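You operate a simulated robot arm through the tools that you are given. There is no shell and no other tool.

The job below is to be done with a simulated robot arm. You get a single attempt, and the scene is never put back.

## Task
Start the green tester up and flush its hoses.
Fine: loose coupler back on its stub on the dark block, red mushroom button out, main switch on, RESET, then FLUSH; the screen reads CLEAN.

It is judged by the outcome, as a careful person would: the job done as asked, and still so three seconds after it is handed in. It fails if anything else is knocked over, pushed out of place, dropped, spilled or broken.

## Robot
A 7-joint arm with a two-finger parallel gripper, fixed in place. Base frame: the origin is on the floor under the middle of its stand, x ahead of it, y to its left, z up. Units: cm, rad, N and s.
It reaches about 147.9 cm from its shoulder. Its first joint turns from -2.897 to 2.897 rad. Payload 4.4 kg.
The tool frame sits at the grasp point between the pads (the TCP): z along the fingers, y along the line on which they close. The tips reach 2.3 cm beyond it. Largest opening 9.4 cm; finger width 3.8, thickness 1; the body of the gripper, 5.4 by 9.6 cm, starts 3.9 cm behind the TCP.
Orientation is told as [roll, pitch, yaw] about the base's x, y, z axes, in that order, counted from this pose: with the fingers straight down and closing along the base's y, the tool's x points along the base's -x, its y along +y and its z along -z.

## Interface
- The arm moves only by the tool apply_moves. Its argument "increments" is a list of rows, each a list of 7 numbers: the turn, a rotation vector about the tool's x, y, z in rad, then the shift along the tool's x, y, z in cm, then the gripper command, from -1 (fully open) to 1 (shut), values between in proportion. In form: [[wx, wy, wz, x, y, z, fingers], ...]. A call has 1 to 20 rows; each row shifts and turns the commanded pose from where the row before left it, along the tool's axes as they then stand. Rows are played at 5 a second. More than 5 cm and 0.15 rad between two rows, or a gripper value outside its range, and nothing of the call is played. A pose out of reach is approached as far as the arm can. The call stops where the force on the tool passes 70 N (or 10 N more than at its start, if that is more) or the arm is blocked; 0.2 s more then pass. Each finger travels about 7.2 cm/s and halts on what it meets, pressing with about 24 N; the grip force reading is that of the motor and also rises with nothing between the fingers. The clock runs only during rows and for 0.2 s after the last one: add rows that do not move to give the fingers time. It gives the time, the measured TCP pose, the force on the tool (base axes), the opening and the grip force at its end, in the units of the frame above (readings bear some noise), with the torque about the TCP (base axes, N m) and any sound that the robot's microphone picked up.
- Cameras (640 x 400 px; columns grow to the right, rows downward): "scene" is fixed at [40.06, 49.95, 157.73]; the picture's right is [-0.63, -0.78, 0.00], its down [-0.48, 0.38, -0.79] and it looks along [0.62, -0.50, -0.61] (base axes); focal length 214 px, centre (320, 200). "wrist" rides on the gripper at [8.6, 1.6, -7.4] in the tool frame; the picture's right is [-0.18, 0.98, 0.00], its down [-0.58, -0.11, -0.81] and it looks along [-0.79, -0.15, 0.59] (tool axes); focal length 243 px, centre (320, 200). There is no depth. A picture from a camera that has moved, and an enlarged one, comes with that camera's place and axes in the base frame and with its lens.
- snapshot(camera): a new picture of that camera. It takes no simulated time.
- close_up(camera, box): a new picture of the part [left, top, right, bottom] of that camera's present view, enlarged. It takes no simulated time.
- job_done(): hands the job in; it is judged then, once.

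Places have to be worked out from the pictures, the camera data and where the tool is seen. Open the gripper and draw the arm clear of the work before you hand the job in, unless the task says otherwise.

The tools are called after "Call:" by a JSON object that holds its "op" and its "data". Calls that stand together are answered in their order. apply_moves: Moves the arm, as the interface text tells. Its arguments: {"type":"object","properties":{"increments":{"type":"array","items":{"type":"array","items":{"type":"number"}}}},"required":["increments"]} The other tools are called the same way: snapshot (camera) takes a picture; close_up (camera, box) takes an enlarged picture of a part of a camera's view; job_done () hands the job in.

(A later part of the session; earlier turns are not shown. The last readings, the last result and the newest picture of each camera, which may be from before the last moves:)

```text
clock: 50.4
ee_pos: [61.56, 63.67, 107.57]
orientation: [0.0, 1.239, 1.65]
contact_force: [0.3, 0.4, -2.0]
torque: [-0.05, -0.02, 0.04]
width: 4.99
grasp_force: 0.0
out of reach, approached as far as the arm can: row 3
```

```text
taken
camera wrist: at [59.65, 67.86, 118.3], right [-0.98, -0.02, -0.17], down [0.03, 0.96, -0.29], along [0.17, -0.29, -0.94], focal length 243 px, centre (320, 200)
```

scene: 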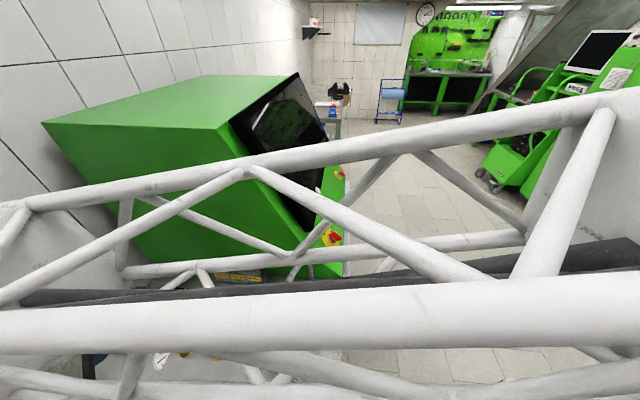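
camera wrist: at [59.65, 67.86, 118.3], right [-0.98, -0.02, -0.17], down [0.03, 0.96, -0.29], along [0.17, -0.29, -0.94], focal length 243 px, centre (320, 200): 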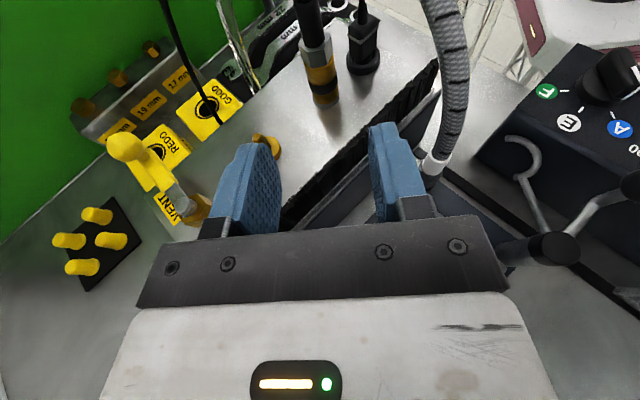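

Pose reached. I'll advance along the approach to straddle the brass coupler again, with the fingers narrowed to 4.2 cm.

Call:
{"op": "apply_moves", "data": {"increments": [[0, 0, 0, -0.33, -0.07, 0, 0.1], [0, 0, 0, 0, 0, 2.3, 0.1], [0, 0, 0, 0, 0, 2.3, 0.1], [0, 0, 0, 0, 0, 2.3, 0.1], [0, 0, 0, 0, 0, 2.3, 0.1], [0, 0, 0, 0, 0, 2.0, 0.1], [0, 0, 0, 0, 0, 0, 0.1]]}}

Call:
{"op": "close_up", "data": {"camera": "wrist", "box": [220, 70, 440, 235]}}

```text
clock: 52.0
ee_pos: [62.43, 53.2, 103.78]
orientation: [-0.001, 1.249, 1.651]
contact_force: [-0.1, 0.2, 0.2]
torque: [0.0, -0.03, -0.01]
width: 4.22
grasp_force: 0.0
```

```text
2.42 times, centred on (330, 152) of wrist
camera zoom: at [60.47, 57.43, 114.41], right [-0.98, -0.02, -0.17], down [0.03, 0.95, -0.3], along [0.17, -0.3, -0.94], focal length 588 px, centre (296, 315)
```

zoom: 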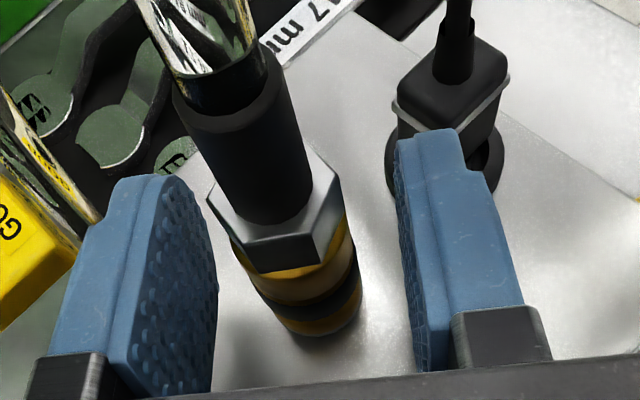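

The coupler is centred between the pads. I'll close, and lift gently.

Call:
{"op": "apply_moves", "data": {"increments": [[0, 0, 0, 0, 0, 0, 0.5], [0, 0, 0, 0, 0, 0, 1], [0, 0, 0, 0, 0, 0, 1], [0, 0, 0, 0, 0, 0, 1]]}}

Call:
{"op": "close_up", "data": {"camera": "wrist", "box": [200, 80, 460, 240]}}

```text
clock: 53.0
ee_pos: [62.34, 53.2, 103.82]
orientation: [0.0, 1.249, 1.648]
contact_force: [4.4, -3.4, 0.2]
torque: [-0.06, -0.18, 0.04]
width: 2.3
grasp_force: 24.1
```

```text
2.46 times, centred on (330, 160) of wrist
camera zoom: at [60.47, 57.45, 114.43], right [-0.98, -0.02, -0.17], down [0.03, 0.95, -0.3], along [0.17, -0.3, -0.94], focal length 597 px, centre (295, 298)
```

zoom: 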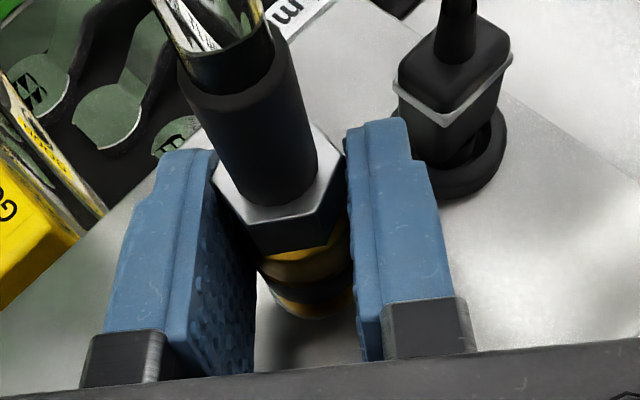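

Its height in the pads matches the original grip almost exactly, so it had been properly seated on the brass stub before. I'll lift it off and take it back there.

Call:
{"op": "apply_moves", "data": {"increments": [[0, 0, 0, 0.285, 0, -0.095, 1], [0, 0, 0, 0.57, 0, -0.19, 1], [0, 0, 0, 0.95, 0, -0.316, 1], [0, 0, 0, 0.95, 0, -0.316, 1], [0, 0, 0, 0.85, 0, -0.285, 1], [0, 0, 0, 0, 0, 0, 1]]}}

Call:
{"op": "close_up", "data": {"camera": "wrist", "box": [200, 80, 460, 240]}}

```text
clock: 54.4
ee_pos: [62.3, 53.18, 107.49]
orientation: [0.0, 1.249, 1.649]
contact_force: [0.4, 0.1, -1.2]
torque: [0.04, -0.01, -0.04]
width: 2.31
grasp_force: 24.2
```

```text
2.46 times, centred on (330, 160) of wrist
camera zoom: at [60.53, 57.46, 118.21], right [-0.98, -0.02, -0.17], down [0.03, 0.95, -0.3], along [0.17, -0.3, -0.94], focal length 597 px, centre (295, 298)
```

zoom: 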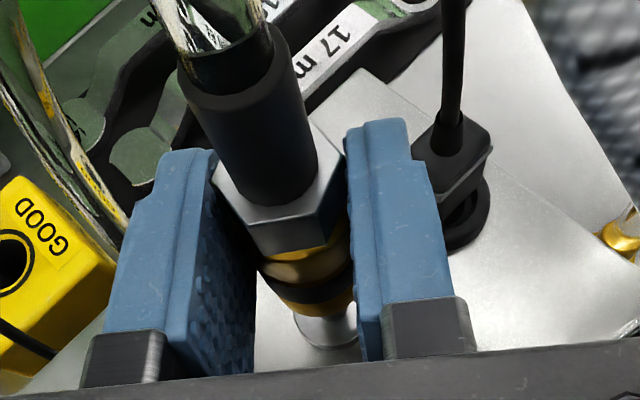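

Lifted with no force. I'll carry it back over the brass stub and restore the original yaw of 1.80, which cleared the VENT valve.

Call:
{"op": "apply_moves", "data": {"increments": [[0, 0, 0, -0.501, -1.913, -1.504, 1], [0, 0, 0, -0.501, -1.913, -1.504, 1], [0, 0, 0, -0.501, -1.913, -1.504, 1], [0.071, 0, -0.0235, 0, 0, 0, 1], [0.071, 0, -0.0235, 0, 0, 0, 1], [0, 0, 0, 0, 0, 0, 1]]}}

Call:
{"op": "snapshot", "data": {"camera": "wrist"}}

Call:
{"op": "close_up", "data": {"camera": "wrist", "box": [260, 120, 420, 240]}}

```text
clock: 55.8
ee_pos: [67.76, 58.49, 107.71]
orientation: [0.0, 1.251, 1.798]
contact_force: [-0.2, -0.4, -0.9]
torque: [0.03, -0.02, 0.01]
width: 2.33
grasp_force: 24.2
```

```text
taken
camera wrist: at [65.28, 62.33, 118.19], right [-0.97, -0.17, -0.17], down [-0.11, 0.95, -0.3], along [0.22, -0.27, -0.94], focal length 243 px, centre (320, 200)
```

wrist: 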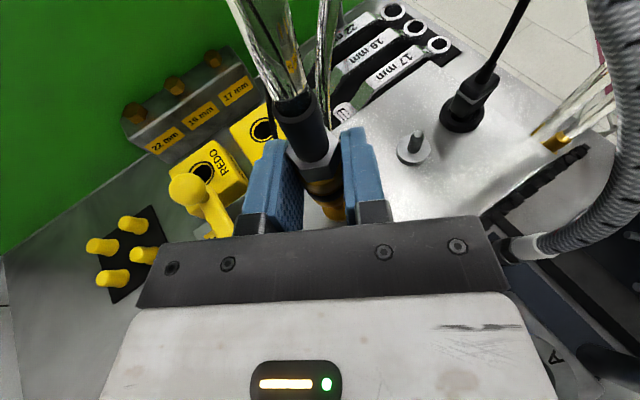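

```text
3.33 times, centred on (340, 180) of wrist
camera zoom: at [65.28, 62.33, 118.19], right [-0.97, -0.17, -0.17], down [-0.11, 0.95, -0.3], along [0.22, -0.27, -0.94], focal length 809 px, centre (253, 267)
```

zoom: 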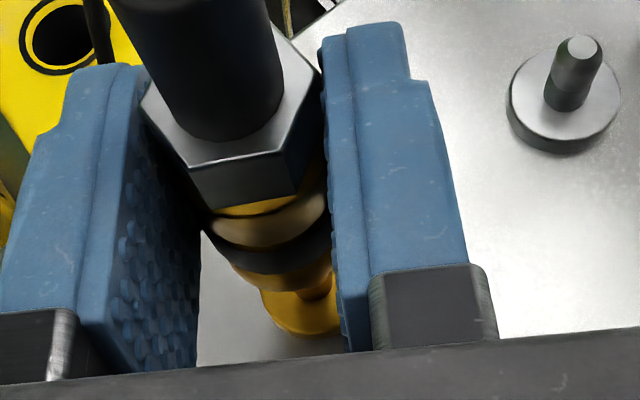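

The brass flange and nipple are visible right under the coupler. I estimate a 0.15–0.2 cm offset, so I'll correct that and lower in steps.

Call:
{"op": "apply_moves", "data": {"increments": [[0, 0, 0, 0.02, 0.17, 0.06, 1], [0, 0, 0, -0.475, 0, 0.157, 1], [0, 0, 0, -0.475, 0, 0.157, 1], [0, 0, 0, -0.475, 0, 0.157, 1], [0, 0, 0, 0, 0, 0, 1]]}}

Call:
{"op": "close_up", "data": {"camera": "wrist", "box": [260, 120, 420, 240]}}

```text
clock: 57.0
ee_pos: [67.62, 58.36, 106.07]
orientation: [-0.003, 1.251, 1.797]
contact_force: [0.2, 0.0, -1.2]
torque: [0.03, 0.02, 0.0]
width: 2.33
grasp_force: 23.9
```

```text
3.33 times, centred on (340, 180) of wrist
camera zoom: at [65.1, 62.24, 116.68], right [-0.97, -0.17, -0.18], down [-0.11, 0.95, -0.3], along [0.22, -0.27, -0.94], focal length 809 px, centre (253, 267)
```

zoom: 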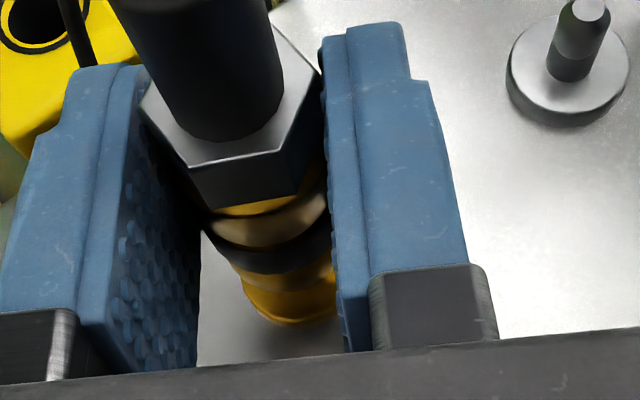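

Alignment looks right and there's no force. I'll continue down.

Call:
{"op": "apply_moves", "data": {"increments": [[0, 0, 0, -0.38, 0, 0.126, 1], [0, 0, 0, -0.38, 0, 0.126, 1], [0, 0, 0, -0.38, 0, 0.126, 1], [0, 0, 0, 0, 0, 0, 1]]}}

Call:
{"op": "close_up", "data": {"camera": "wrist", "box": [260, 120, 420, 240]}}

```text
clock: 58.0
ee_pos: [67.6, 58.38, 104.9]
orientation: [-0.003, 1.25, 1.797]
contact_force: [-0.3, 0.7, -0.9]
torque: [0.02, 0.0, -0.03]
width: 2.35
grasp_force: 24.0
```

```text
3.33 times, centred on (340, 180) of wrist
camera zoom: at [65.12, 62.21, 115.51], right [-0.97, -0.17, -0.18], down [-0.11, 0.95, -0.3], along [0.22, -0.27, -0.94], focal length 809 px, centre (253, 267)
```

zoom: 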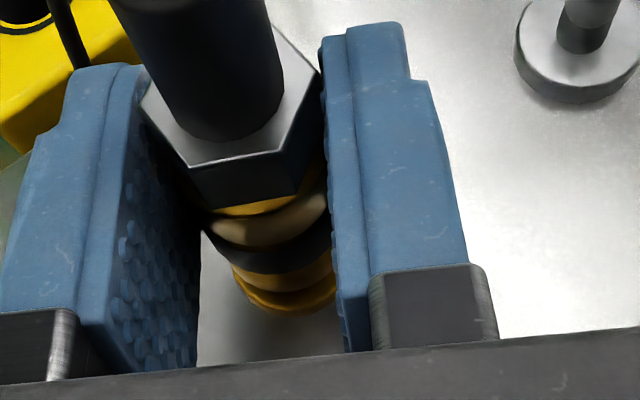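

It's sliding onto the nipple freely. I'll lower the last centimetre slowly until it bottoms on the flange.

Call:
{"op": "apply_moves", "data": {"increments": [[0, 0, 0, -0.285, 0, 0.095, 1], [0, 0, 0, -0.285, 0, 0.095, 1], [0, 0, 0, -0.19, 0, 0.063, 1], [0, 0, 0, -0.142, 0, 0.047, 1], [0, 0, 0, 0, 0, 0, 1]]}}

Call:
{"op": "close_up", "data": {"camera": "wrist", "box": [260, 120, 420, 240]}}

```text
clock: 59.2
ee_pos: [67.58, 58.38, 103.95]
orientation: [-0.003, 1.249, 1.798]
contact_force: [1.5, 2.9, 3.7]
torque: [0.08, -0.08, 0.01]
width: 2.35
grasp_force: 23.9
```

```text
3.33 times, centred on (340, 180) of wrist
camera zoom: at [65.12, 62.23, 114.59], right [-0.97, -0.17, -0.18], down [-0.11, 0.95, -0.3], along [0.22, -0.27, -0.94], focal length 809 px, centre (253, 267)
```

zoom: 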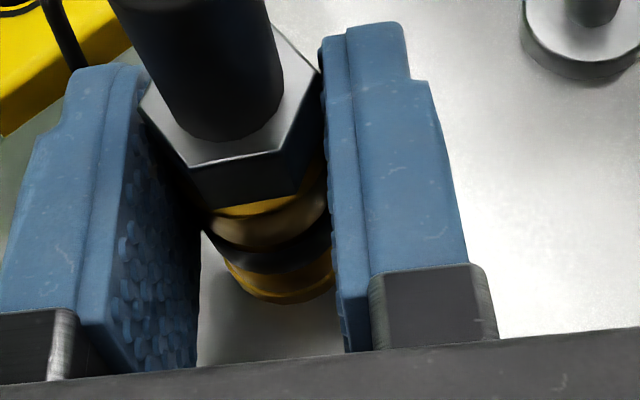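

Contact is starting, as it did on the other stub. I'll press further to seat it fully.

Call:
{"op": "apply_moves", "data": {"increments": [[0, 0, 0, -0.142, 0, 0.047, 1], [0, 0, 0, -0.142, 0, 0.047, 1], [0, 0, 0, -0.095, 0, 0.032, 1], [0, 0, 0, 0, 0, 0, 1]]}}

Call:
{"op": "close_up", "data": {"camera": "wrist", "box": [260, 120, 420, 240]}}

```text
clock: 60.2
ee_pos: [67.61, 58.35, 103.55]
orientation: [-0.003, 1.252, 1.795]
contact_force: [-4.3, 0.7, 20.0]
torque: [-0.22, 0.02, -0.13]
width: 2.34
grasp_force: 24.2
```

```text
3.33 times, centred on (340, 180) of wrist
camera zoom: at [65.12, 62.2, 114.19], right [-0.97, -0.17, -0.18], down [-0.11, 0.95, -0.3], along [0.22, -0.27, -0.94], focal length 809 px, centre (253, 267)
```

zoom: 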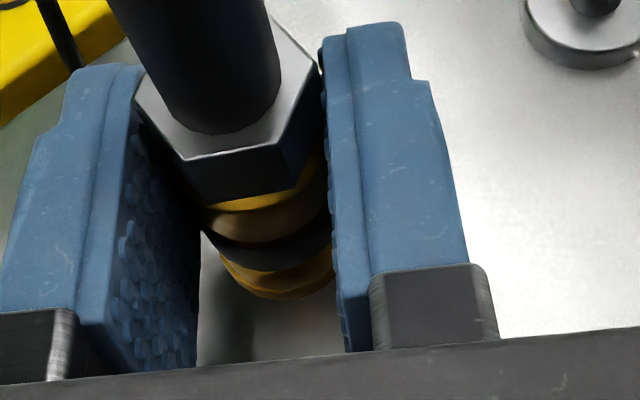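

It is seated at 20 N, same as on the other stub. I'll release by opening slightly and back out along the approach axis.

Call:
{"op": "apply_moves", "data": {"increments": [[0, 0, 0, 0.1, 0, 0, 0.4], [0, 0, 0, 0, 0, 0, 0.2], [0, 0, 0, 0, 0, 0, 0.2], [0, 0, 0, 0, 0, -1.8, 0.2], [0, 0, 0, 0, 0, -1.8, 0.2], [0, 0, 0, 0, 0, -1.8, 0.2], [0, 0, 0, 0, 0, -1.2, 0.2], [0, 0, 0, 0, 0, 0, 0.2]]}}

Call:
{"op": "snapshot", "data": {"camera": "wrist"}}

Call:
{"op": "close_up", "data": {"camera": "wrist", "box": [260, 30, 440, 160]}}

```text
clock: 62.0
ee_pos: [65.98, 64.5, 105.65]
orientation: [0.001, 1.249, 1.8]
contact_force: [-0.1, 0.0, -1.3]
torque: [-0.01, -0.02, -0.02]
width: 3.75
grasp_force: 0.0
```

```text
taken
camera wrist: at [63.68, 68.33, 116.33], right [-0.97, -0.17, -0.17], down [-0.11, 0.95, -0.3], along [0.22, -0.27, -0.94], focal length 243 px, centre (320, 200)
```

wrist: 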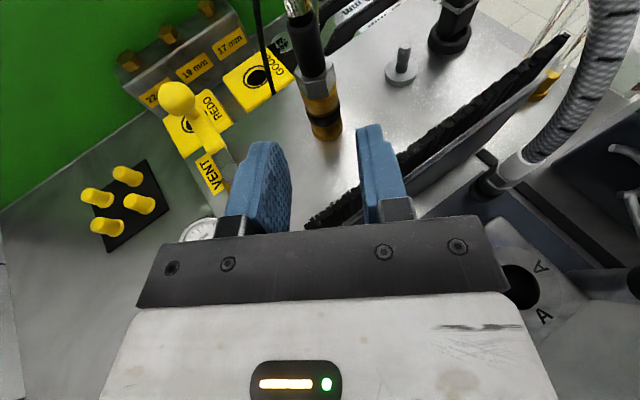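

```text
3.08 times, centred on (350, 95) of wrist
camera zoom: at [63.68, 68.33, 116.33], right [-0.97, -0.17, -0.17], down [-0.11, 0.95, -0.3], along [0.22, -0.27, -0.94], focal length 746 px, centre (228, 523)
```

zoom: 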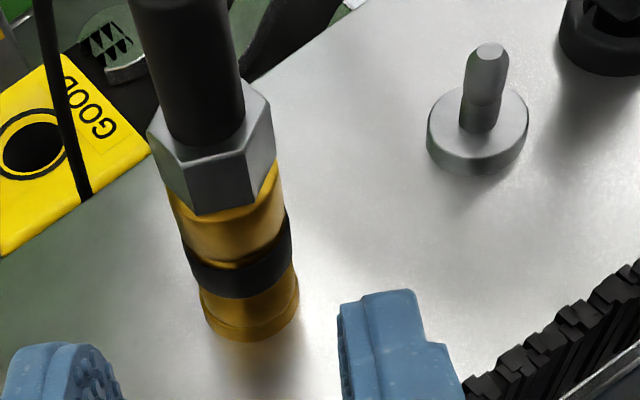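

The brass coupler is back on its own brass stub as before, and the steel stub is free. For the steel coupler I'll use a steep grasp on its ferrule, with the hand leaning away from the braided hose (yaw about −1.0, tilt about 0.47). First I untilt and rise out of here.

Call:
{"op": "apply_moves", "data": {"increments": [[0, -0.15, 0, 0, 0, 0, 0.0], [0, -0.15, 0, 0, 0, 0, -0.2], [0, -0.15, 0, 0, 0, 0, -0.2], [0, 0, 0, 2.87, 0, -2.79, -0.2], [0, 0, 0, 2.87, 0, -2.79, -0.2], [0, 0, 0, 2.87, 0, -2.79, -0.2], [0, 0, 0, 2.87, 0, -2.79, -0.2], [0, 0, 0, 2.87, 0, -2.79, -0.2], [0, -0.133, 0, 0, 0, 0, -0.2], [0, -0.133, 0, 0, 0, 0, -0.2], [0, -0.133, 0, 0, 0, 0, -0.2], [0, -0.133, 0, 0, 0, 0, -0.2], [0, -0.133, 0, 0, 0, 0, -0.2], [0, -0.133, 0, 0, 0, 0, -0.2], [0, 0, 0, 0, 0, 0, -0.2]]}}

Call:
{"op": "close_up", "data": {"camera": "scene", "box": [120, 260, 360, 400]}}

```text
clock: 65.2
ee_pos: [66.12, 64.44, 125.77]
orientation: [0.001, 0.002, 1.799]
contact_force: [-0.2, -0.1, -0.5]
torque: [-0.02, 0.02, -0.03]
width: 5.65
grasp_force: 0.0
```

```text
2.67 times, centred on (240, 330) of scene
camera zoom: at [40.06, 49.95, 157.73], right [-0.63, -0.78, 0.0], down [-0.48, 0.38, -0.79], along [0.62, -0.5, -0.61], focal length 572 px, centre (533, -147)
```

zoom: 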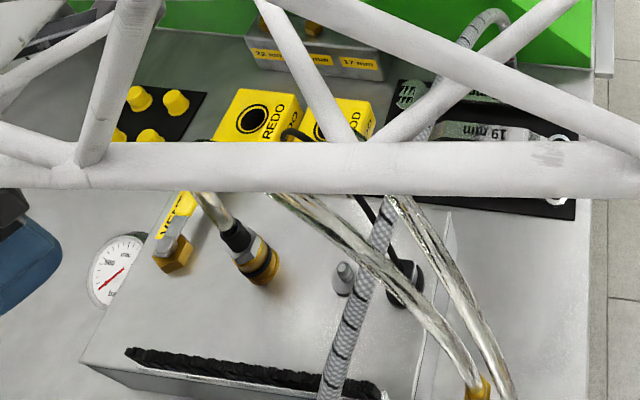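

The bench looks as it did originally. Next I move over toward the steel coupler at height and turn the tool to yaw −1.0.

Call:
{"op": "apply_moves", "data": {"increments": [[0, 0, 0, -1.04, 3.35, -0.75, -0.2], [0, 0, 0, -1.04, 3.35, -0.75, -0.2], [0, 0, 0, -1.04, 3.35, -0.75, -0.2], [0, 0, 0, -1.04, 3.35, -0.75, -0.2], [0, 0, 0, 0, 0, 0, -0.2]]}}

Call:
{"op": "apply_moves", "data": {"increments": [[0, 0, 0.1474, 0, 0, 0, -0.2], [0, 0, 0.1474, 0, 0, 0, -0.2], [0, 0, 0.1474, 0, 0, 0, -0.2], [0, 0, 0.1474, 0, 0, 0, -0.2], [0, 0, 0.1474, 0, 0, 0, -0.2], [0, 0, 0.1474, 0, 0, 0, -0.2], [0, 0, 0.1474, 0, 0, 0, -0.2], [0, 0, 0.1474, 0, 0, 0, -0.2], [0, 0, 0.1474, 0, 0, 0, -0.2], [0, 0, 0.1474, 0, 0, 0, -0.2], [0, 0, 0.1474, 0, 0, 0, -0.2], [0, 0, 0.1474, 0, 0, 0, -0.2], [0, 0, 0.1474, 0, 0, 0, -0.2], [0, 0, 0.1474, 0, 0, 0, -0.2], [0, 0, 0.1474, 0, 0, 0, -0.2], [0, 0, 0.1474, 0, 0, 0, -0.2], [0, 0, 0.1474, 0, 0, 0, -0.2], [0, 0, 0.1474, 0, 0, 0, -0.2], [0, 0, 0.1474, 0, 0, 0, -0.2], [0, 0, 0, 0, 0, 0, -0.2]]}}

Call:
{"op": "snapshot", "data": {"camera": "wrist"}}

```text
clock: 66.4
ee_pos: [52.12, 65.53, 128.82]
orientation: [0.001, 0.002, 1.798]
contact_force: [-1.0, -0.1, 0.7]
torque: [0.01, 0.01, 0.01]
width: 5.63
grasp_force: 0.1
```

```text
clock: 70.6
ee_pos: [52.16, 65.45, 128.67]
orientation: [0.001, -0.002, -1.005]
contact_force: [0.1, -0.9, -0.2]
torque: [0.0, 0.03, 0.01]
width: 5.66
grasp_force: 0.0
```

```text
taken
camera wrist: at [49.02, 73.62, 136.21], right [0.93, 0.37, 0.0], down [0.22, -0.55, 0.81], along [0.3, -0.75, -0.59], focal length 243 px, centre (320, 200)
```

wrist: 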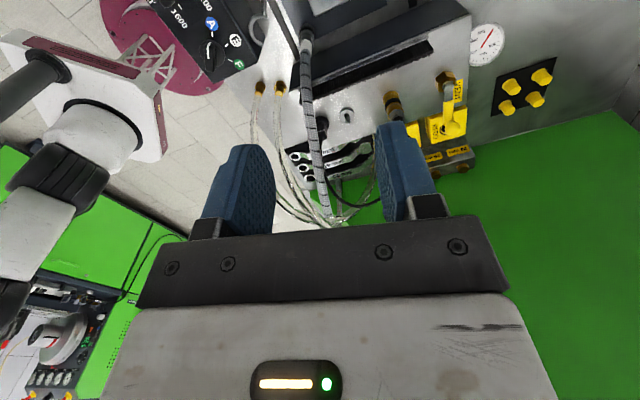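

Yaw is −1.0 now. I'll zoom on the steel coupler to fix its position and height from this side.

Call:
{"op": "close_up", "data": {"camera": "wrist", "box": [260, 0, 380, 75]}}

Call:
{"op": "close_up", "data": {"camera": "wrist", "box": [200, 0, 440, 150]}}

```text
5.33 times, centred on (320, 38) of wrist
camera zoom: at [49.02, 73.62, 136.21], right [0.93, 0.37, 0.0], down [0.22, -0.55, 0.81], along [0.3, -0.75, -0.59], focal length 1294 px, centre (320, 1067)
```

zoom: 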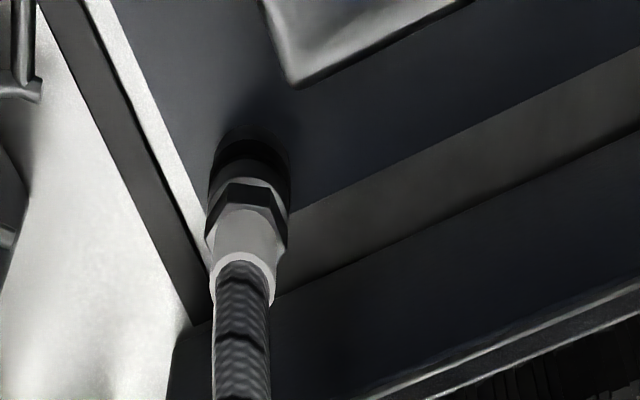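

```text
2.67 times, centred on (320, 75) of wrist
camera zoom: at [49.02, 73.62, 136.21], right [0.93, 0.37, 0.0], down [0.22, -0.55, 0.81], along [0.3, -0.75, -0.59], focal length 647 px, centre (320, 533)
```

zoom: 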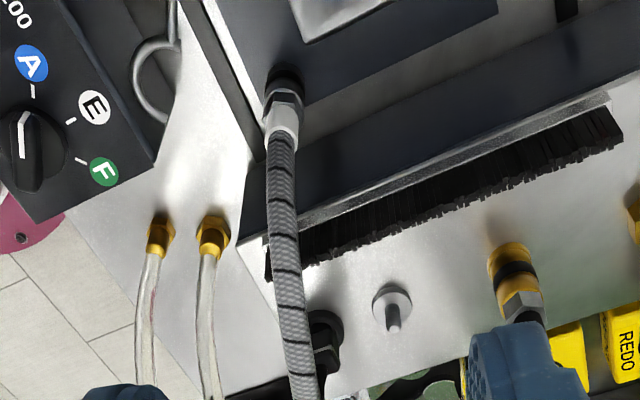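

Hex at (52.88, 58.2, 93.0) and ferrule top near z 97.6. I'll tilt 0.44 rad with the hand leaning away from the hose and come to a point straight above the grasp pose.

Call:
{"op": "apply_moves", "data": {"increments": [[0, -0.15, 0, 0, 0, 0, -0.2], [0, -0.15, 0, 0, 0, 0, -0.2], [0, -0.14, 0, 0, 0, 0, -0.2], [0, 0, 0, 0.574, -0.819, 4.337, -0.2], [0, 0, 0, 0.574, -0.819, 4.337, -0.2], [0, 0, 0, 0.574, -0.819, 4.337, -0.2], [0, 0, 0, 0.574, -0.819, 4.337, -0.2], [0, 0, 0, 0, 0, 0, -0.2]]}}

Call:
{"op": "snapshot", "data": {"camera": "wrist"}}

Call:
{"op": "close_up", "data": {"camera": "wrist", "box": [220, 40, 420, 200]}}

Call:
{"op": "snapshot", "data": {"camera": "scene"}}

```text
clock: 72.4
ee_pos: [52.37, 59.06, 111.99]
orientation: [-0.001, -0.441, -1.002]
contact_force: [0.3, 0.2, 0.0]
torque: [-0.01, -0.04, 0.01]
width: 5.64
grasp_force: 0.0
```

```text
taken
camera wrist: at [47.81, 69.31, 115.07], right [0.92, 0.39, 0.08], down [0.01, -0.21, 0.98], along [0.4, -0.9, -0.2], focal length 243 px, centre (320, 200)
```

wrist: 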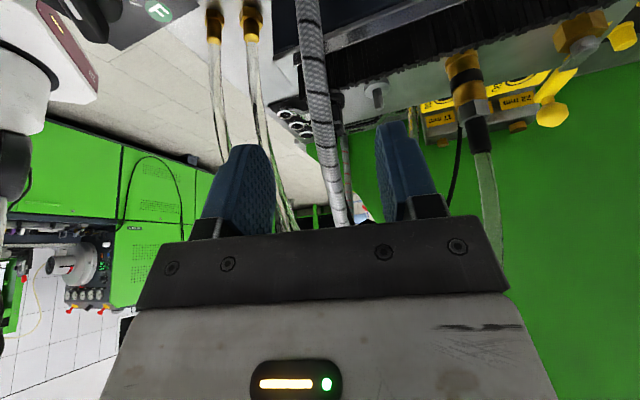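

```text
2.50 times, centred on (320, 120) of wrist
camera zoom: at [47.81, 69.31, 115.07], right [0.92, 0.39, 0.08], down [0.01, -0.21, 0.98], along [0.4, -0.9, -0.2], focal length 606 px, centre (320, 400)
```

zoom: 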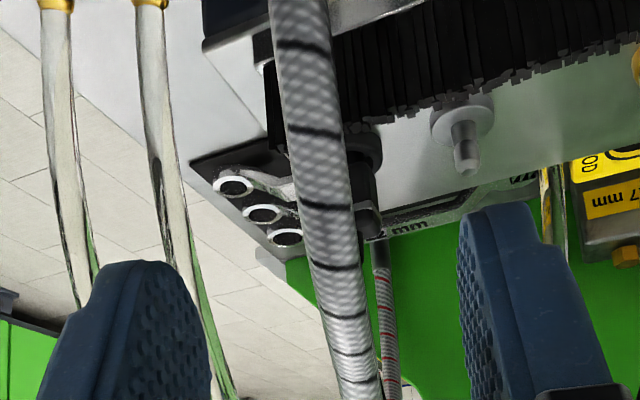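

```text
taken
```

scene: 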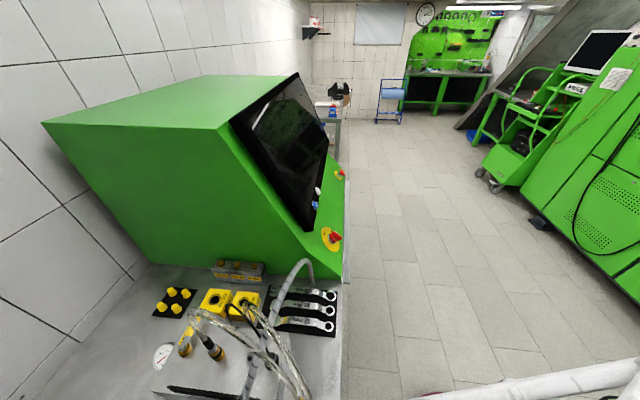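

The hose passes between the fingers with room. I'll descend vertically to z ≈ 104 and check.

Call:
{"op": "apply_moves", "data": {"increments": [[0, 0, 0, 1.45, -0.03, 2.62, -0.2], [0, 0, 0, 1.28, 0, 2.71, -0.2], [0, 0, 0, 0.85, 0, 1.81, -0.2], [0, 0, 0, 0, 0, 0, -0.2]]}}

Call:
{"op": "snapshot", "data": {"camera": "wrist"}}

Call:
{"op": "close_up", "data": {"camera": "scene", "box": [140, 250, 380, 400]}}

```text
clock: 73.4
ee_pos: [52.07, 59.17, 103.99]
orientation: [0.001, -0.442, -1.003]
contact_force: [0.2, 0.1, 0.1]
torque: [0.04, 0.01, -0.02]
width: 5.65
grasp_force: 0.2
```

```text
taken
camera wrist: at [47.68, 69.43, 107.13], right [0.92, 0.39, 0.08], down [0.01, -0.21, 0.98], along [0.4, -0.9, -0.2], focal length 243 px, centre (320, 200)
```

wrist: 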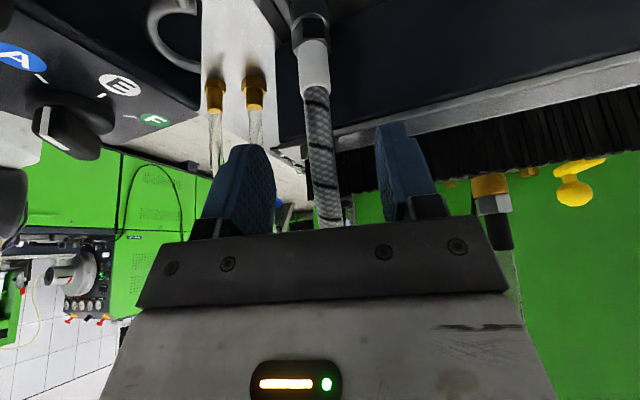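

```text
2.67 times, centred on (260, 325) of scene
camera zoom: at [40.06, 49.95, 157.73], right [-0.63, -0.78, 0.0], down [-0.48, 0.38, -0.79], along [0.62, -0.5, -0.61], focal length 572 px, centre (480, -133)
```

zoom: 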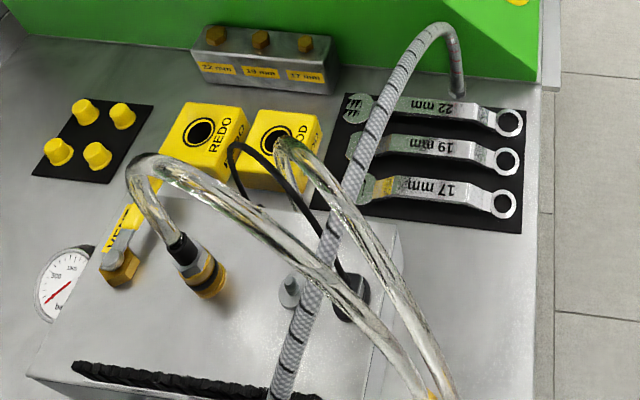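

The ferrule (z 94.6–98.2) is lined up between the fingers. I'll go down the last 7 cm.

Call:
{"op": "apply_moves", "data": {"increments": [[0, 0, 0, 0.98, 0.052, 2.11, -0.2], [0, 0, 0, 0.98, 0.052, 2.11, -0.2], [0, 0, 0, 0.98, 0.052, 2.11, -0.2], [0, 0, 0, 0, 0, 0, -0.2]]}}

Call:
{"op": "snapshot", "data": {"camera": "wrist"}}

Call:
{"op": "close_up", "data": {"camera": "wrist", "box": [220, 90, 420, 230]}}

```text
clock: 74.4
ee_pos: [52.32, 59.35, 97.09]
orientation: [0.0, -0.44, -1.002]
contact_force: [0.1, -0.7, 0.3]
torque: [0.0, -0.04, -0.02]
width: 5.65
grasp_force: 0.1
```

```text
taken
camera wrist: at [47.88, 69.48, 100.16], right [0.92, 0.39, 0.08], down [0.01, -0.21, 0.98], along [0.4, -0.9, -0.2], focal length 243 px, centre (320, 200)
```

wrist: 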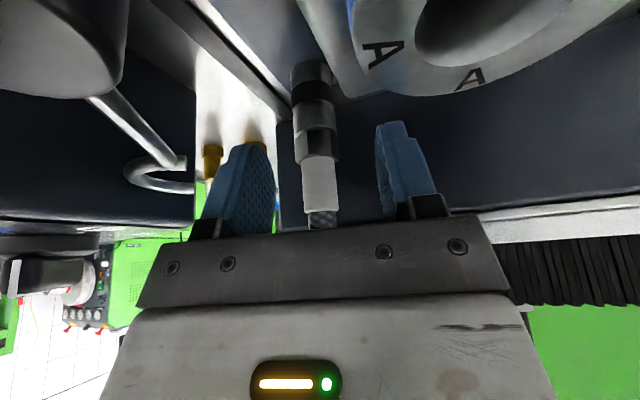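

```text
2.86 times, centred on (320, 160) of wrist
camera zoom: at [47.88, 69.48, 100.16], right [0.92, 0.39, 0.08], down [0.01, -0.21, 0.98], along [0.4, -0.9, -0.2], focal length 693 px, centre (320, 314)
```

zoom: 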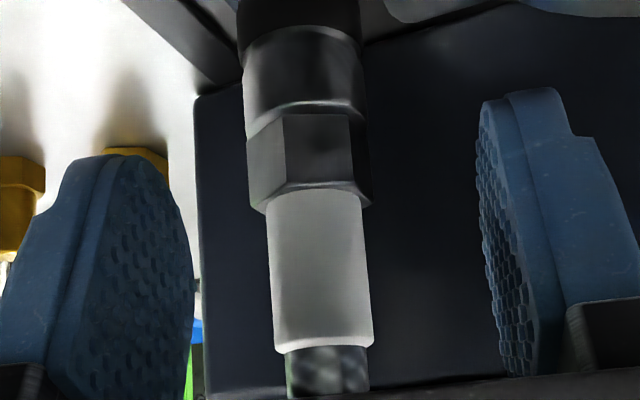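

The ferrule is centred between the pads, with the finger tips just above the hex. I'll close on it.

Call:
{"op": "apply_moves", "data": {"increments": [[0, 0, 0, 0, 0, 0, 0.3], [0, 0, 0, 0, 0, 0, 1], [0, 0, 0, 0, 0, 0, 1], [0, 0, 0, 0, 0, 0, 1], [0, 0, 0, 0, 0, 0, 1]]}}

Call:
{"op": "close_up", "data": {"camera": "wrist", "box": [220, 50, 420, 230]}}

```text
clock: 75.6
ee_pos: [52.31, 59.29, 97.07]
orientation: [0.001, -0.442, -1.001]
contact_force: [-1.5, -0.7, 0.3]
torque: [-0.01, 0.0, -0.01]
width: 2.22
grasp_force: 24.5
```

```text
2.22 times, centred on (320, 140) of wrist
camera zoom: at [47.88, 69.48, 100.18], right [0.92, 0.39, 0.08], down [0.01, -0.21, 0.98], along [0.4, -0.9, -0.2], focal length 539 px, centre (320, 333)
```

zoom: 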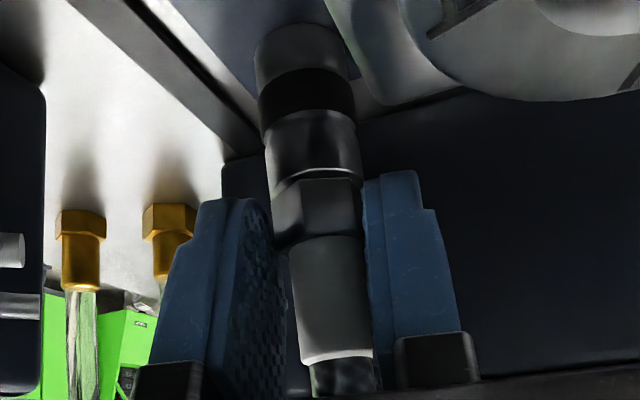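

Gripped at 2.2 cm with 24 N and only a slight lean. I'll test-lift 0.6 cm.

Call:
{"op": "apply_moves", "data": {"increments": [[0, 0, 0, -0.128, 0, -0.271, 1], [0, 0, 0, -0.128, 0, -0.271, 1], [0, 0, 0, 0, 0, 0, 1]]}}

Call:
{"op": "close_up", "data": {"camera": "wrist", "box": [220, 50, 420, 230]}}

```text
clock: 76.4
ee_pos: [52.34, 59.22, 97.65]
orientation: [0.0, -0.443, -1.002]
contact_force: [0.5, -0.2, -0.5]
torque: [-0.02, 0.0, -0.01]
width: 2.25
grasp_force: 24.1
```

```text
2.22 times, centred on (320, 140) of wrist
camera zoom: at [47.86, 69.47, 100.8], right [0.92, 0.39, 0.08], down [0.01, -0.21, 0.98], along [0.4, -0.9, -0.2], focal length 539 px, centre (320, 333)
```

zoom: 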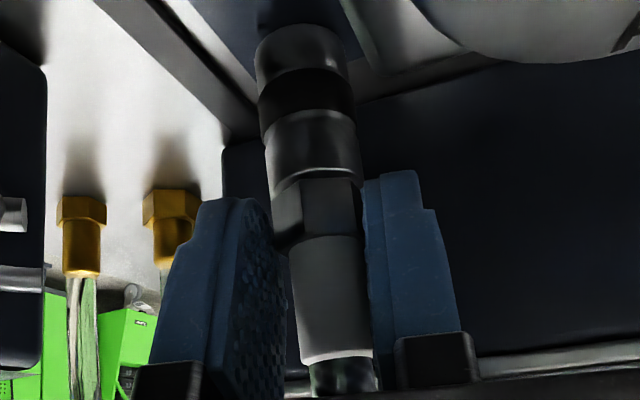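

It lifts freely; this is the loose coupler. I'll raise it well above the block height.

Call:
{"op": "apply_moves", "data": {"increments": [[0, 0, 0, -1.283, 0, -2.712, 1], [0, 0, 0, -1.283, 0, -2.712, 1], [0, 0, 0, -1.283, 0, -2.712, 1], [0, 0, 0, -1.283, 0, -2.712, 1], [0, 0, 0, -1.283, 0, -2.712, 1], [0, 0, 0, 0, 0, 0, 1]]}}

Call:
{"op": "snapshot", "data": {"camera": "wrist"}}

Call:
{"op": "close_up", "data": {"camera": "scene", "box": [140, 240, 380, 400]}}

```text
clock: 77.8
ee_pos: [52.27, 59.4, 112.6]
orientation: [0.0, -0.441, -1.002]
contact_force: [0.1, 0.0, -0.2]
torque: [0.01, 0.05, 0.0]
width: 2.27
grasp_force: 24.1
```

```text
taken
camera wrist: at [47.86, 69.6, 115.74], right [0.92, 0.39, 0.08], down [0.01, -0.21, 0.98], along [0.4, -0.9, -0.2], focal length 243 px, centre (320, 200)
```

wrist: 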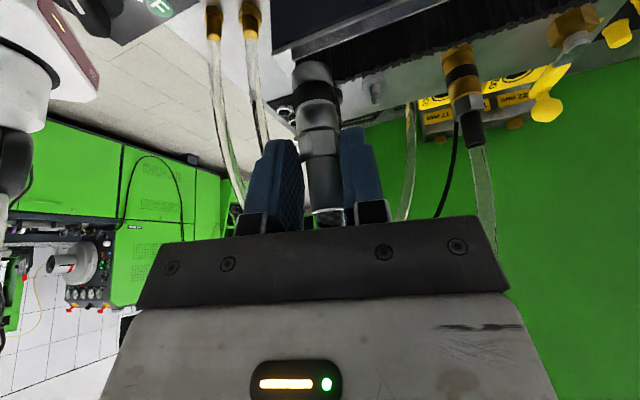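

```text
2.50 times, centred on (260, 320) of scene
camera zoom: at [40.06, 49.95, 157.73], right [-0.63, -0.78, 0.0], down [-0.48, 0.38, -0.79], along [0.62, -0.5, -0.61], focal length 536 px, centre (470, -100)
```

zoom: 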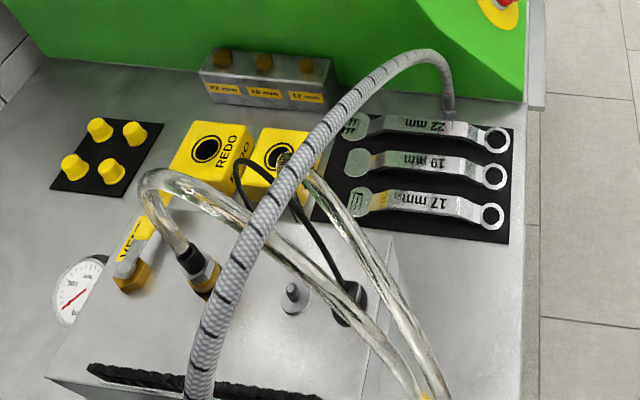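

The hose follows nicely. I'll carry the coupler over toward the steel stub, half way first.

Call:
{"op": "apply_moves", "data": {"increments": [[0, 0, 0, -2.387, 1.183, 1.129, 1], [0, 0, 0, -2.387, 1.183, 1.129, 1], [0, 0, 0, 0, 0, 0, 1]]}}

Call:
{"op": "snapshot", "data": {"camera": "wrist"}}

Call:
{"op": "close_up", "data": {"camera": "scene", "box": [140, 240, 380, 400]}}

```text
clock: 78.6
ee_pos: [57.17, 56.08, 112.68]
orientation: [-0.001, -0.441, -1.003]
contact_force: [0.3, -0.4, -1.0]
torque: [0.01, 0.03, 0.05]
width: 2.24
grasp_force: 23.9
```

```text
taken
camera wrist: at [52.73, 66.3, 115.8], right [0.92, 0.39, 0.08], down [0.01, -0.21, 0.98], along [0.4, -0.9, -0.2], focal length 243 px, centre (320, 200)
```

wrist: 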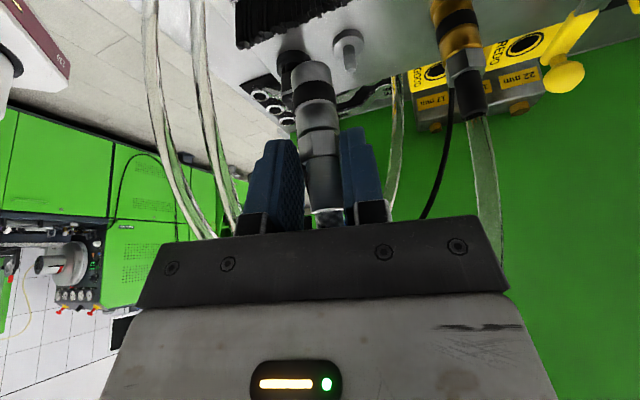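

```text
2.50 times, centred on (260, 320) of scene
camera zoom: at [40.06, 49.95, 157.73], right [-0.63, -0.78, 0.0], down [-0.48, 0.38, -0.79], along [0.62, -0.5, -0.61], focal length 536 px, centre (470, -100)
```

zoom: 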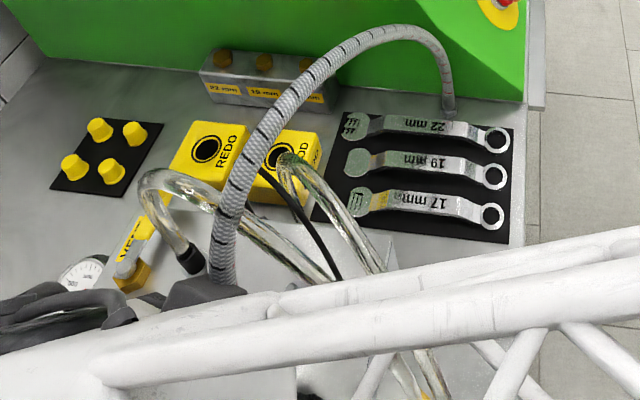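

The stub is visible ahead. I'll complete the move to above it and then check the alignment closely.

Call:
{"op": "apply_moves", "data": {"increments": [[0, 0, 0, -2.318, 1.194, 1.097, 1], [0, 0, 0, -2.318, 1.194, 1.097, 1], [0, 0, 0, 0, 0, 0, 1]]}}

Call:
{"op": "snapshot", "data": {"camera": "wrist"}}

Call:
{"op": "close_up", "data": {"camera": "wrist", "box": [240, 30, 400, 230]}}

Call:
{"op": "close_up", "data": {"camera": "scene", "box": [140, 260, 340, 400]}}

```text
clock: 79.4
ee_pos: [61.97, 53.06, 112.63]
orientation: [0.0, -0.441, -1.003]
contact_force: [0.0, -0.4, -0.6]
torque: [0.03, -0.02, 0.03]
width: 2.26
grasp_force: 24.5
```

```text
taken
camera wrist: at [57.51, 63.2, 115.72], right [0.92, 0.39, 0.08], down [0.01, -0.21, 0.98], along [0.4, -0.9, -0.2], focal length 243 px, centre (320, 200)
```

wrist: 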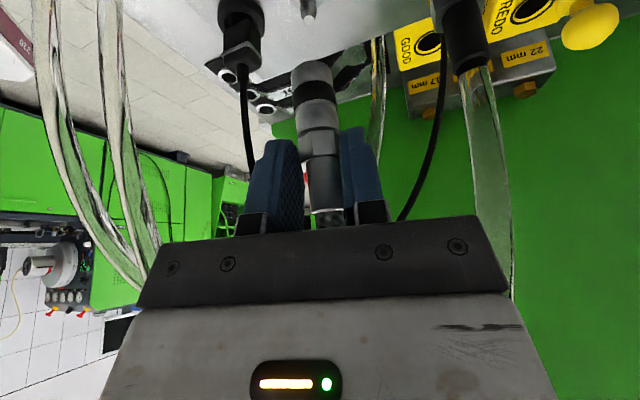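

```text
2.00 times, centred on (320, 130) of wrist
camera zoom: at [57.51, 63.2, 115.72], right [0.92, 0.39, 0.08], down [0.01, -0.21, 0.98], along [0.4, -0.9, -0.2], focal length 485 px, centre (320, 340)
```

zoom: 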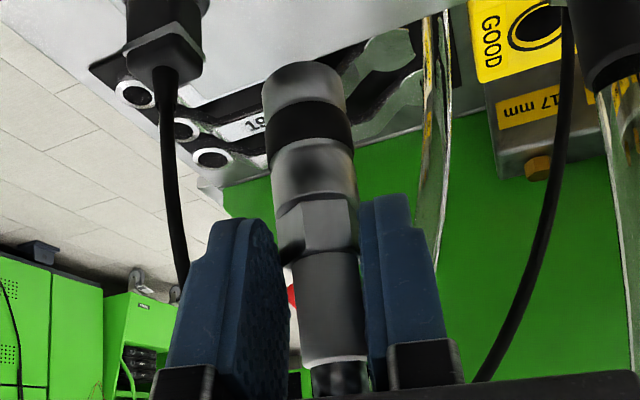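

```text
2.86 times, centred on (240, 330) of scene
camera zoom: at [40.06, 49.95, 157.73], right [-0.63, -0.78, 0.0], down [-0.48, 0.38, -0.79], along [0.62, -0.5, -0.61], focal length 613 px, centre (549, -171)
```

zoom: 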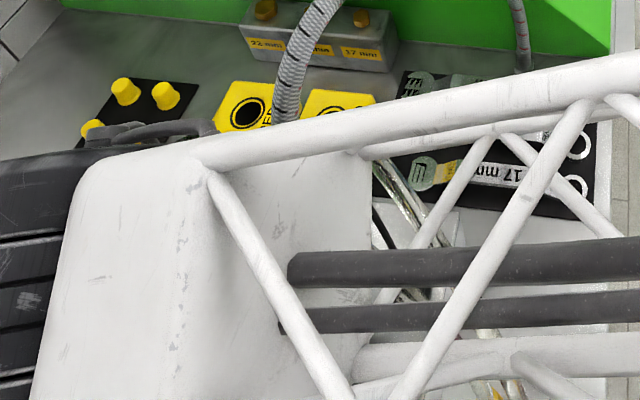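

Predicted stub and coupler positions line up to about 0.1 cm. I'll lower 3 cm and re-check.

Call:
{"op": "apply_moves", "data": {"increments": [[0, 0, 0, 0.427, 0, 0.904, 1], [0, 0, 0, 0.427, 0, 0.904, 1], [0, 0, 0, 0.427, 0, 0.904, 1], [0, 0, 0, 0, 0, 0, 1]]}}

Call:
{"op": "close_up", "data": {"camera": "wrist", "box": [240, 0, 400, 120]}}

Call:
{"op": "snapshot", "data": {"camera": "wrist"}}

```text
clock: 80.4
ee_pos: [61.88, 53.07, 109.58]
orientation: [0.001, -0.44, -1.003]
contact_force: [-0.4, -0.2, -0.5]
torque: [0.02, -0.01, 0.02]
width: 2.27
grasp_force: 24.0
```

```text
3.33 times, centred on (320, 60) of wrist
camera zoom: at [57.46, 63.23, 112.73], right [0.92, 0.39, 0.08], down [0.01, -0.21, 0.98], along [0.4, -0.9, -0.2], focal length 809 px, centre (320, 667)
```

zoom: 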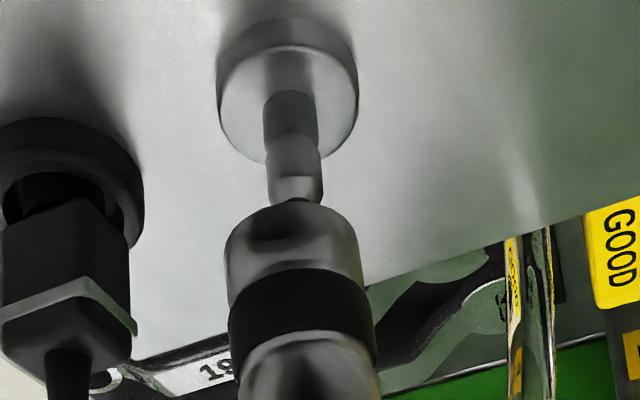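

```text
taken
camera wrist: at [57.46, 63.23, 112.73], right [0.92, 0.39, 0.08], down [0.01, -0.21, 0.98], along [0.4, -0.9, -0.2], focal length 243 px, centre (320, 200)
```

wrist: 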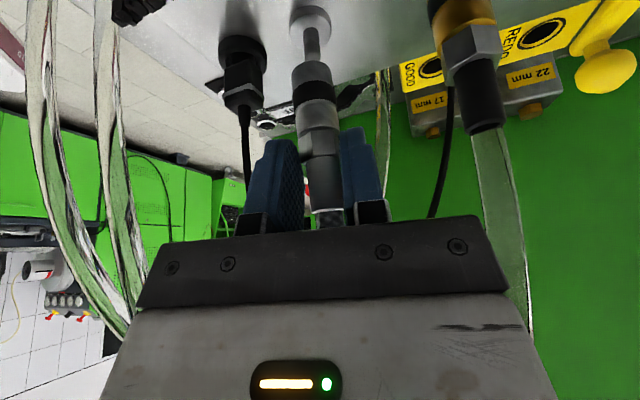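

This view shows the nipple entering just above the coupler's rim, with the coupler about 0.1 cm to the left. I'll shift 0.1 cm right and lower over the nipple.

Call:
{"op": "apply_moves", "data": {"increments": [[0, 0, 0, 0, 0.1, 0, 1], [0, 0, 0, 0.171, 0, 0.362, 1], [0, 0, 0, 0.171, 0, 0.362, 1], [0, 0, 0, 0.128, 0, 0.271, 1], [0, 0, 0, 0, 0, 0, 1]]}}

Call:
{"op": "close_up", "data": {"camera": "wrist", "box": [240, 0, 400, 120]}}

```text
clock: 81.6
ee_pos: [61.98, 53.01, 108.47]
orientation: [0.0, -0.441, -1.001]
contact_force: [0.5, -0.2, -1.1]
torque: [0.01, 0.02, 0.01]
width: 2.24
grasp_force: 23.7
```

```text
3.33 times, centred on (320, 60) of wrist
camera zoom: at [57.56, 63.26, 111.64], right [0.92, 0.39, 0.08], down [0.01, -0.21, 0.98], along [0.4, -0.9, -0.2], focal length 809 px, centre (320, 667)
```

zoom: 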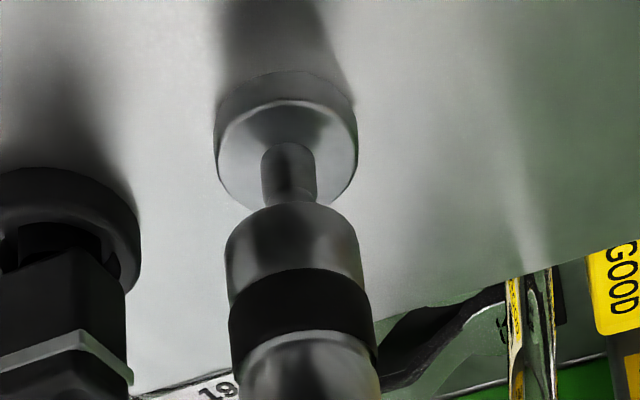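

The nipple is entering the coupler with no side force. I'll keep lowering.

Call:
{"op": "apply_moves", "data": {"increments": [[0, 0, 0, 0.128, 0, 0.271, 1], [0, 0, 0, 0.128, 0, 0.271, 1], [0, 0, 0, 0.128, 0, 0.271, 1], [0, 0, 0, 0, 0, 0, 1]]}}

Call:
{"op": "close_up", "data": {"camera": "wrist", "box": [240, 0, 400, 120]}}

```text
clock: 82.6
ee_pos: [61.97, 53.08, 107.6]
orientation: [0.002, -0.443, -1.003]
contact_force: [0.2, 0.2, -1.2]
torque: [-0.03, 0.0, 0.02]
width: 2.24
grasp_force: 23.9
```

```text
3.33 times, centred on (320, 60) of wrist
camera zoom: at [57.55, 63.28, 110.75], right [0.92, 0.39, 0.08], down [0.01, -0.21, 0.98], along [0.4, -0.9, -0.2], focal length 809 px, centre (320, 667)
```

zoom: 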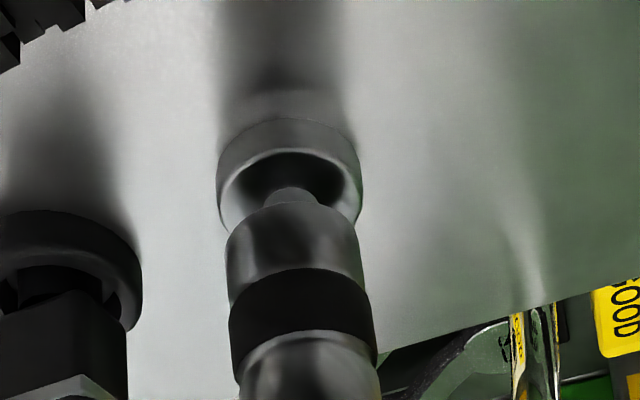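

About 0.9 cm of gap remains to the flange. I'll keep lowering until contact.

Call:
{"op": "apply_moves", "data": {"increments": [[0, 0, 0, 0.128, 0, 0.271, 1], [0, 0, 0, 0.107, 0, 0.226, 1], [0, 0, 0, 0.064, 0, 0.136, 1], [0, 0, 0, 0, 0, 0, 1]]}}

Call:
{"op": "close_up", "data": {"camera": "wrist", "box": [240, 0, 400, 120]}}

```text
clock: 83.6
ee_pos: [61.97, 53.16, 107.11]
orientation: [0.002, -0.44, -1.003]
contact_force: [-1.9, -0.8, 15.7]
torque: [-0.27, -0.09, -0.02]
width: 2.25
grasp_force: 23.8
```

```text
3.33 times, centred on (320, 60) of wrist
camera zoom: at [57.56, 63.31, 110.17], right [0.92, 0.39, 0.08], down [0.0, -0.21, 0.98], along [0.4, -0.9, -0.2], focal length 809 px, centre (320, 667)
```

zoom: 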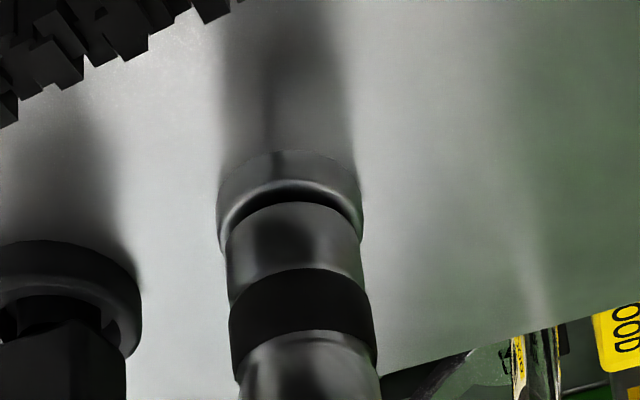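

Contact has begun at 16 N with about 0.4 cm still to go, similar to the brass one. I'll keep pressing in small steps.

Call:
{"op": "apply_moves", "data": {"increments": [[0, 0, 0, 0.064, 0, 0.136, 1], [0, 0, 0, 0.064, 0, 0.136, 1], [0, 0, 0, 0, 0, 0, 1]]}}

Call:
{"op": "close_up", "data": {"camera": "wrist", "box": [240, 0, 400, 120]}}

Call:
{"op": "close_up", "data": {"camera": "wrist", "box": [240, 80, 400, 230]}}

```text
clock: 84.4
ee_pos: [62.05, 53.19, 106.76]
orientation: [0.001, -0.443, -1.005]
contact_force: [-4.3, -0.8, 20.0]
torque: [-0.32, 0.0, -0.08]
width: 2.29
grasp_force: 24.0
```

```text
3.33 times, centred on (320, 60) of wrist
camera zoom: at [57.55, 63.31, 109.81], right [0.92, 0.39, 0.08], down [0.01, -0.21, 0.98], along [0.4, -0.9, -0.2], focal length 809 px, centre (320, 667)
```

zoom: 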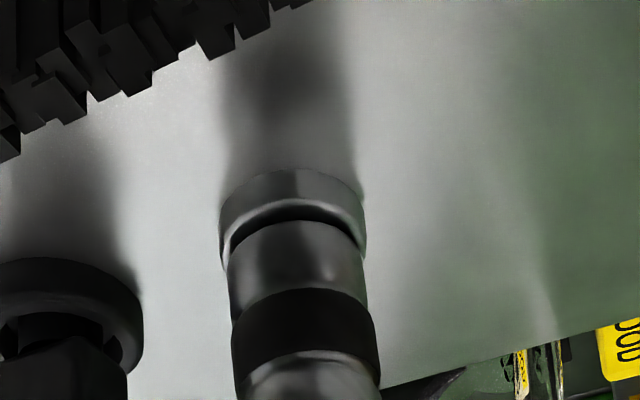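

```text
2.67 times, centred on (320, 155) of wrist
camera zoom: at [57.55, 63.31, 109.81], right [0.92, 0.39, 0.08], down [0.01, -0.21, 0.98], along [0.4, -0.9, -0.2], focal length 647 px, centre (320, 320)
```

zoom: 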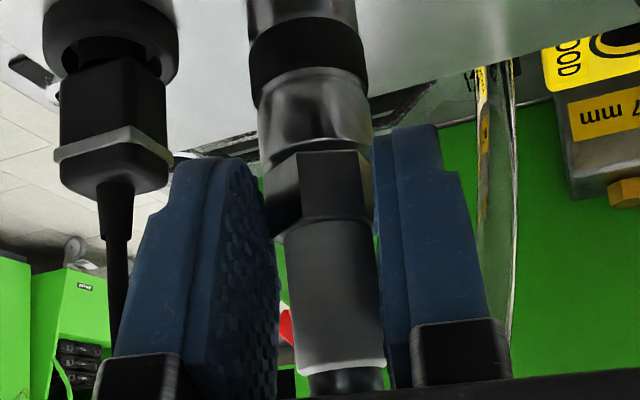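

The pads are holding the hex flats and start slipping at 20 N while about 0.35 cm of gap remains. I'll let go so the coupler can self-align on the nipple, then grip the thinner ferrule higher up and push with the finger tips on the hex shoulder.

Call:
{"op": "apply_moves", "data": {"increments": [[0, 0, 0, 0, 0, 0, 0.35], [0, 0, 0, 0, 0, 0, 0.25], [0, 0, 0, 0, 0, 0, 0.25]]}}

Call:
{"op": "close_up", "data": {"camera": "wrist", "box": [240, 0, 400, 120]}}

Call:
{"op": "close_up", "data": {"camera": "wrist", "box": [220, 80, 420, 230]}}

```text
clock: 85.2
ee_pos: [62.01, 53.08, 106.6]
orientation: [0.001, -0.442, -1.003]
contact_force: [-0.1, -0.4, 0.1]
torque: [0.07, 0.0, 0.0]
width: 3.52
grasp_force: 0.0
```

```text
3.33 times, centred on (320, 60) of wrist
camera zoom: at [57.56, 63.31, 109.74], right [0.92, 0.39, 0.08], down [0.01, -0.21, 0.98], along [0.4, -0.9, -0.2], focal length 809 px, centre (320, 667)
```

zoom: 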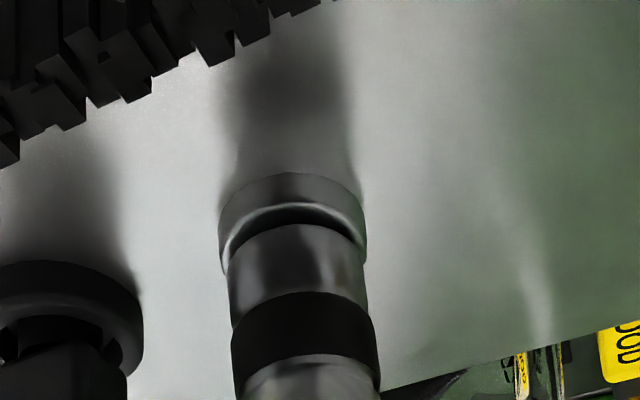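

```text
2.67 times, centred on (320, 155) of wrist
camera zoom: at [57.56, 63.31, 109.74], right [0.92, 0.39, 0.08], down [0.01, -0.21, 0.98], along [0.4, -0.9, -0.2], focal length 647 px, centre (320, 320)
```

zoom: 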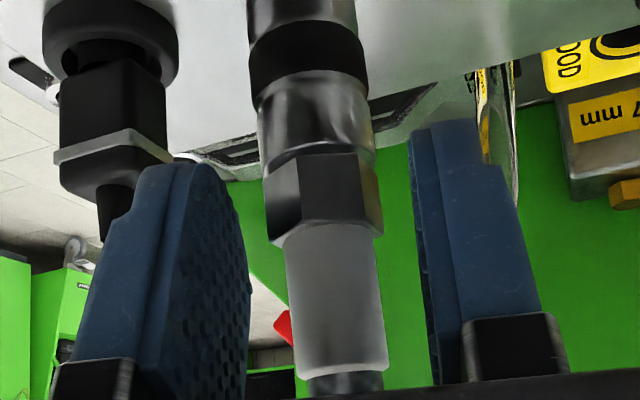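

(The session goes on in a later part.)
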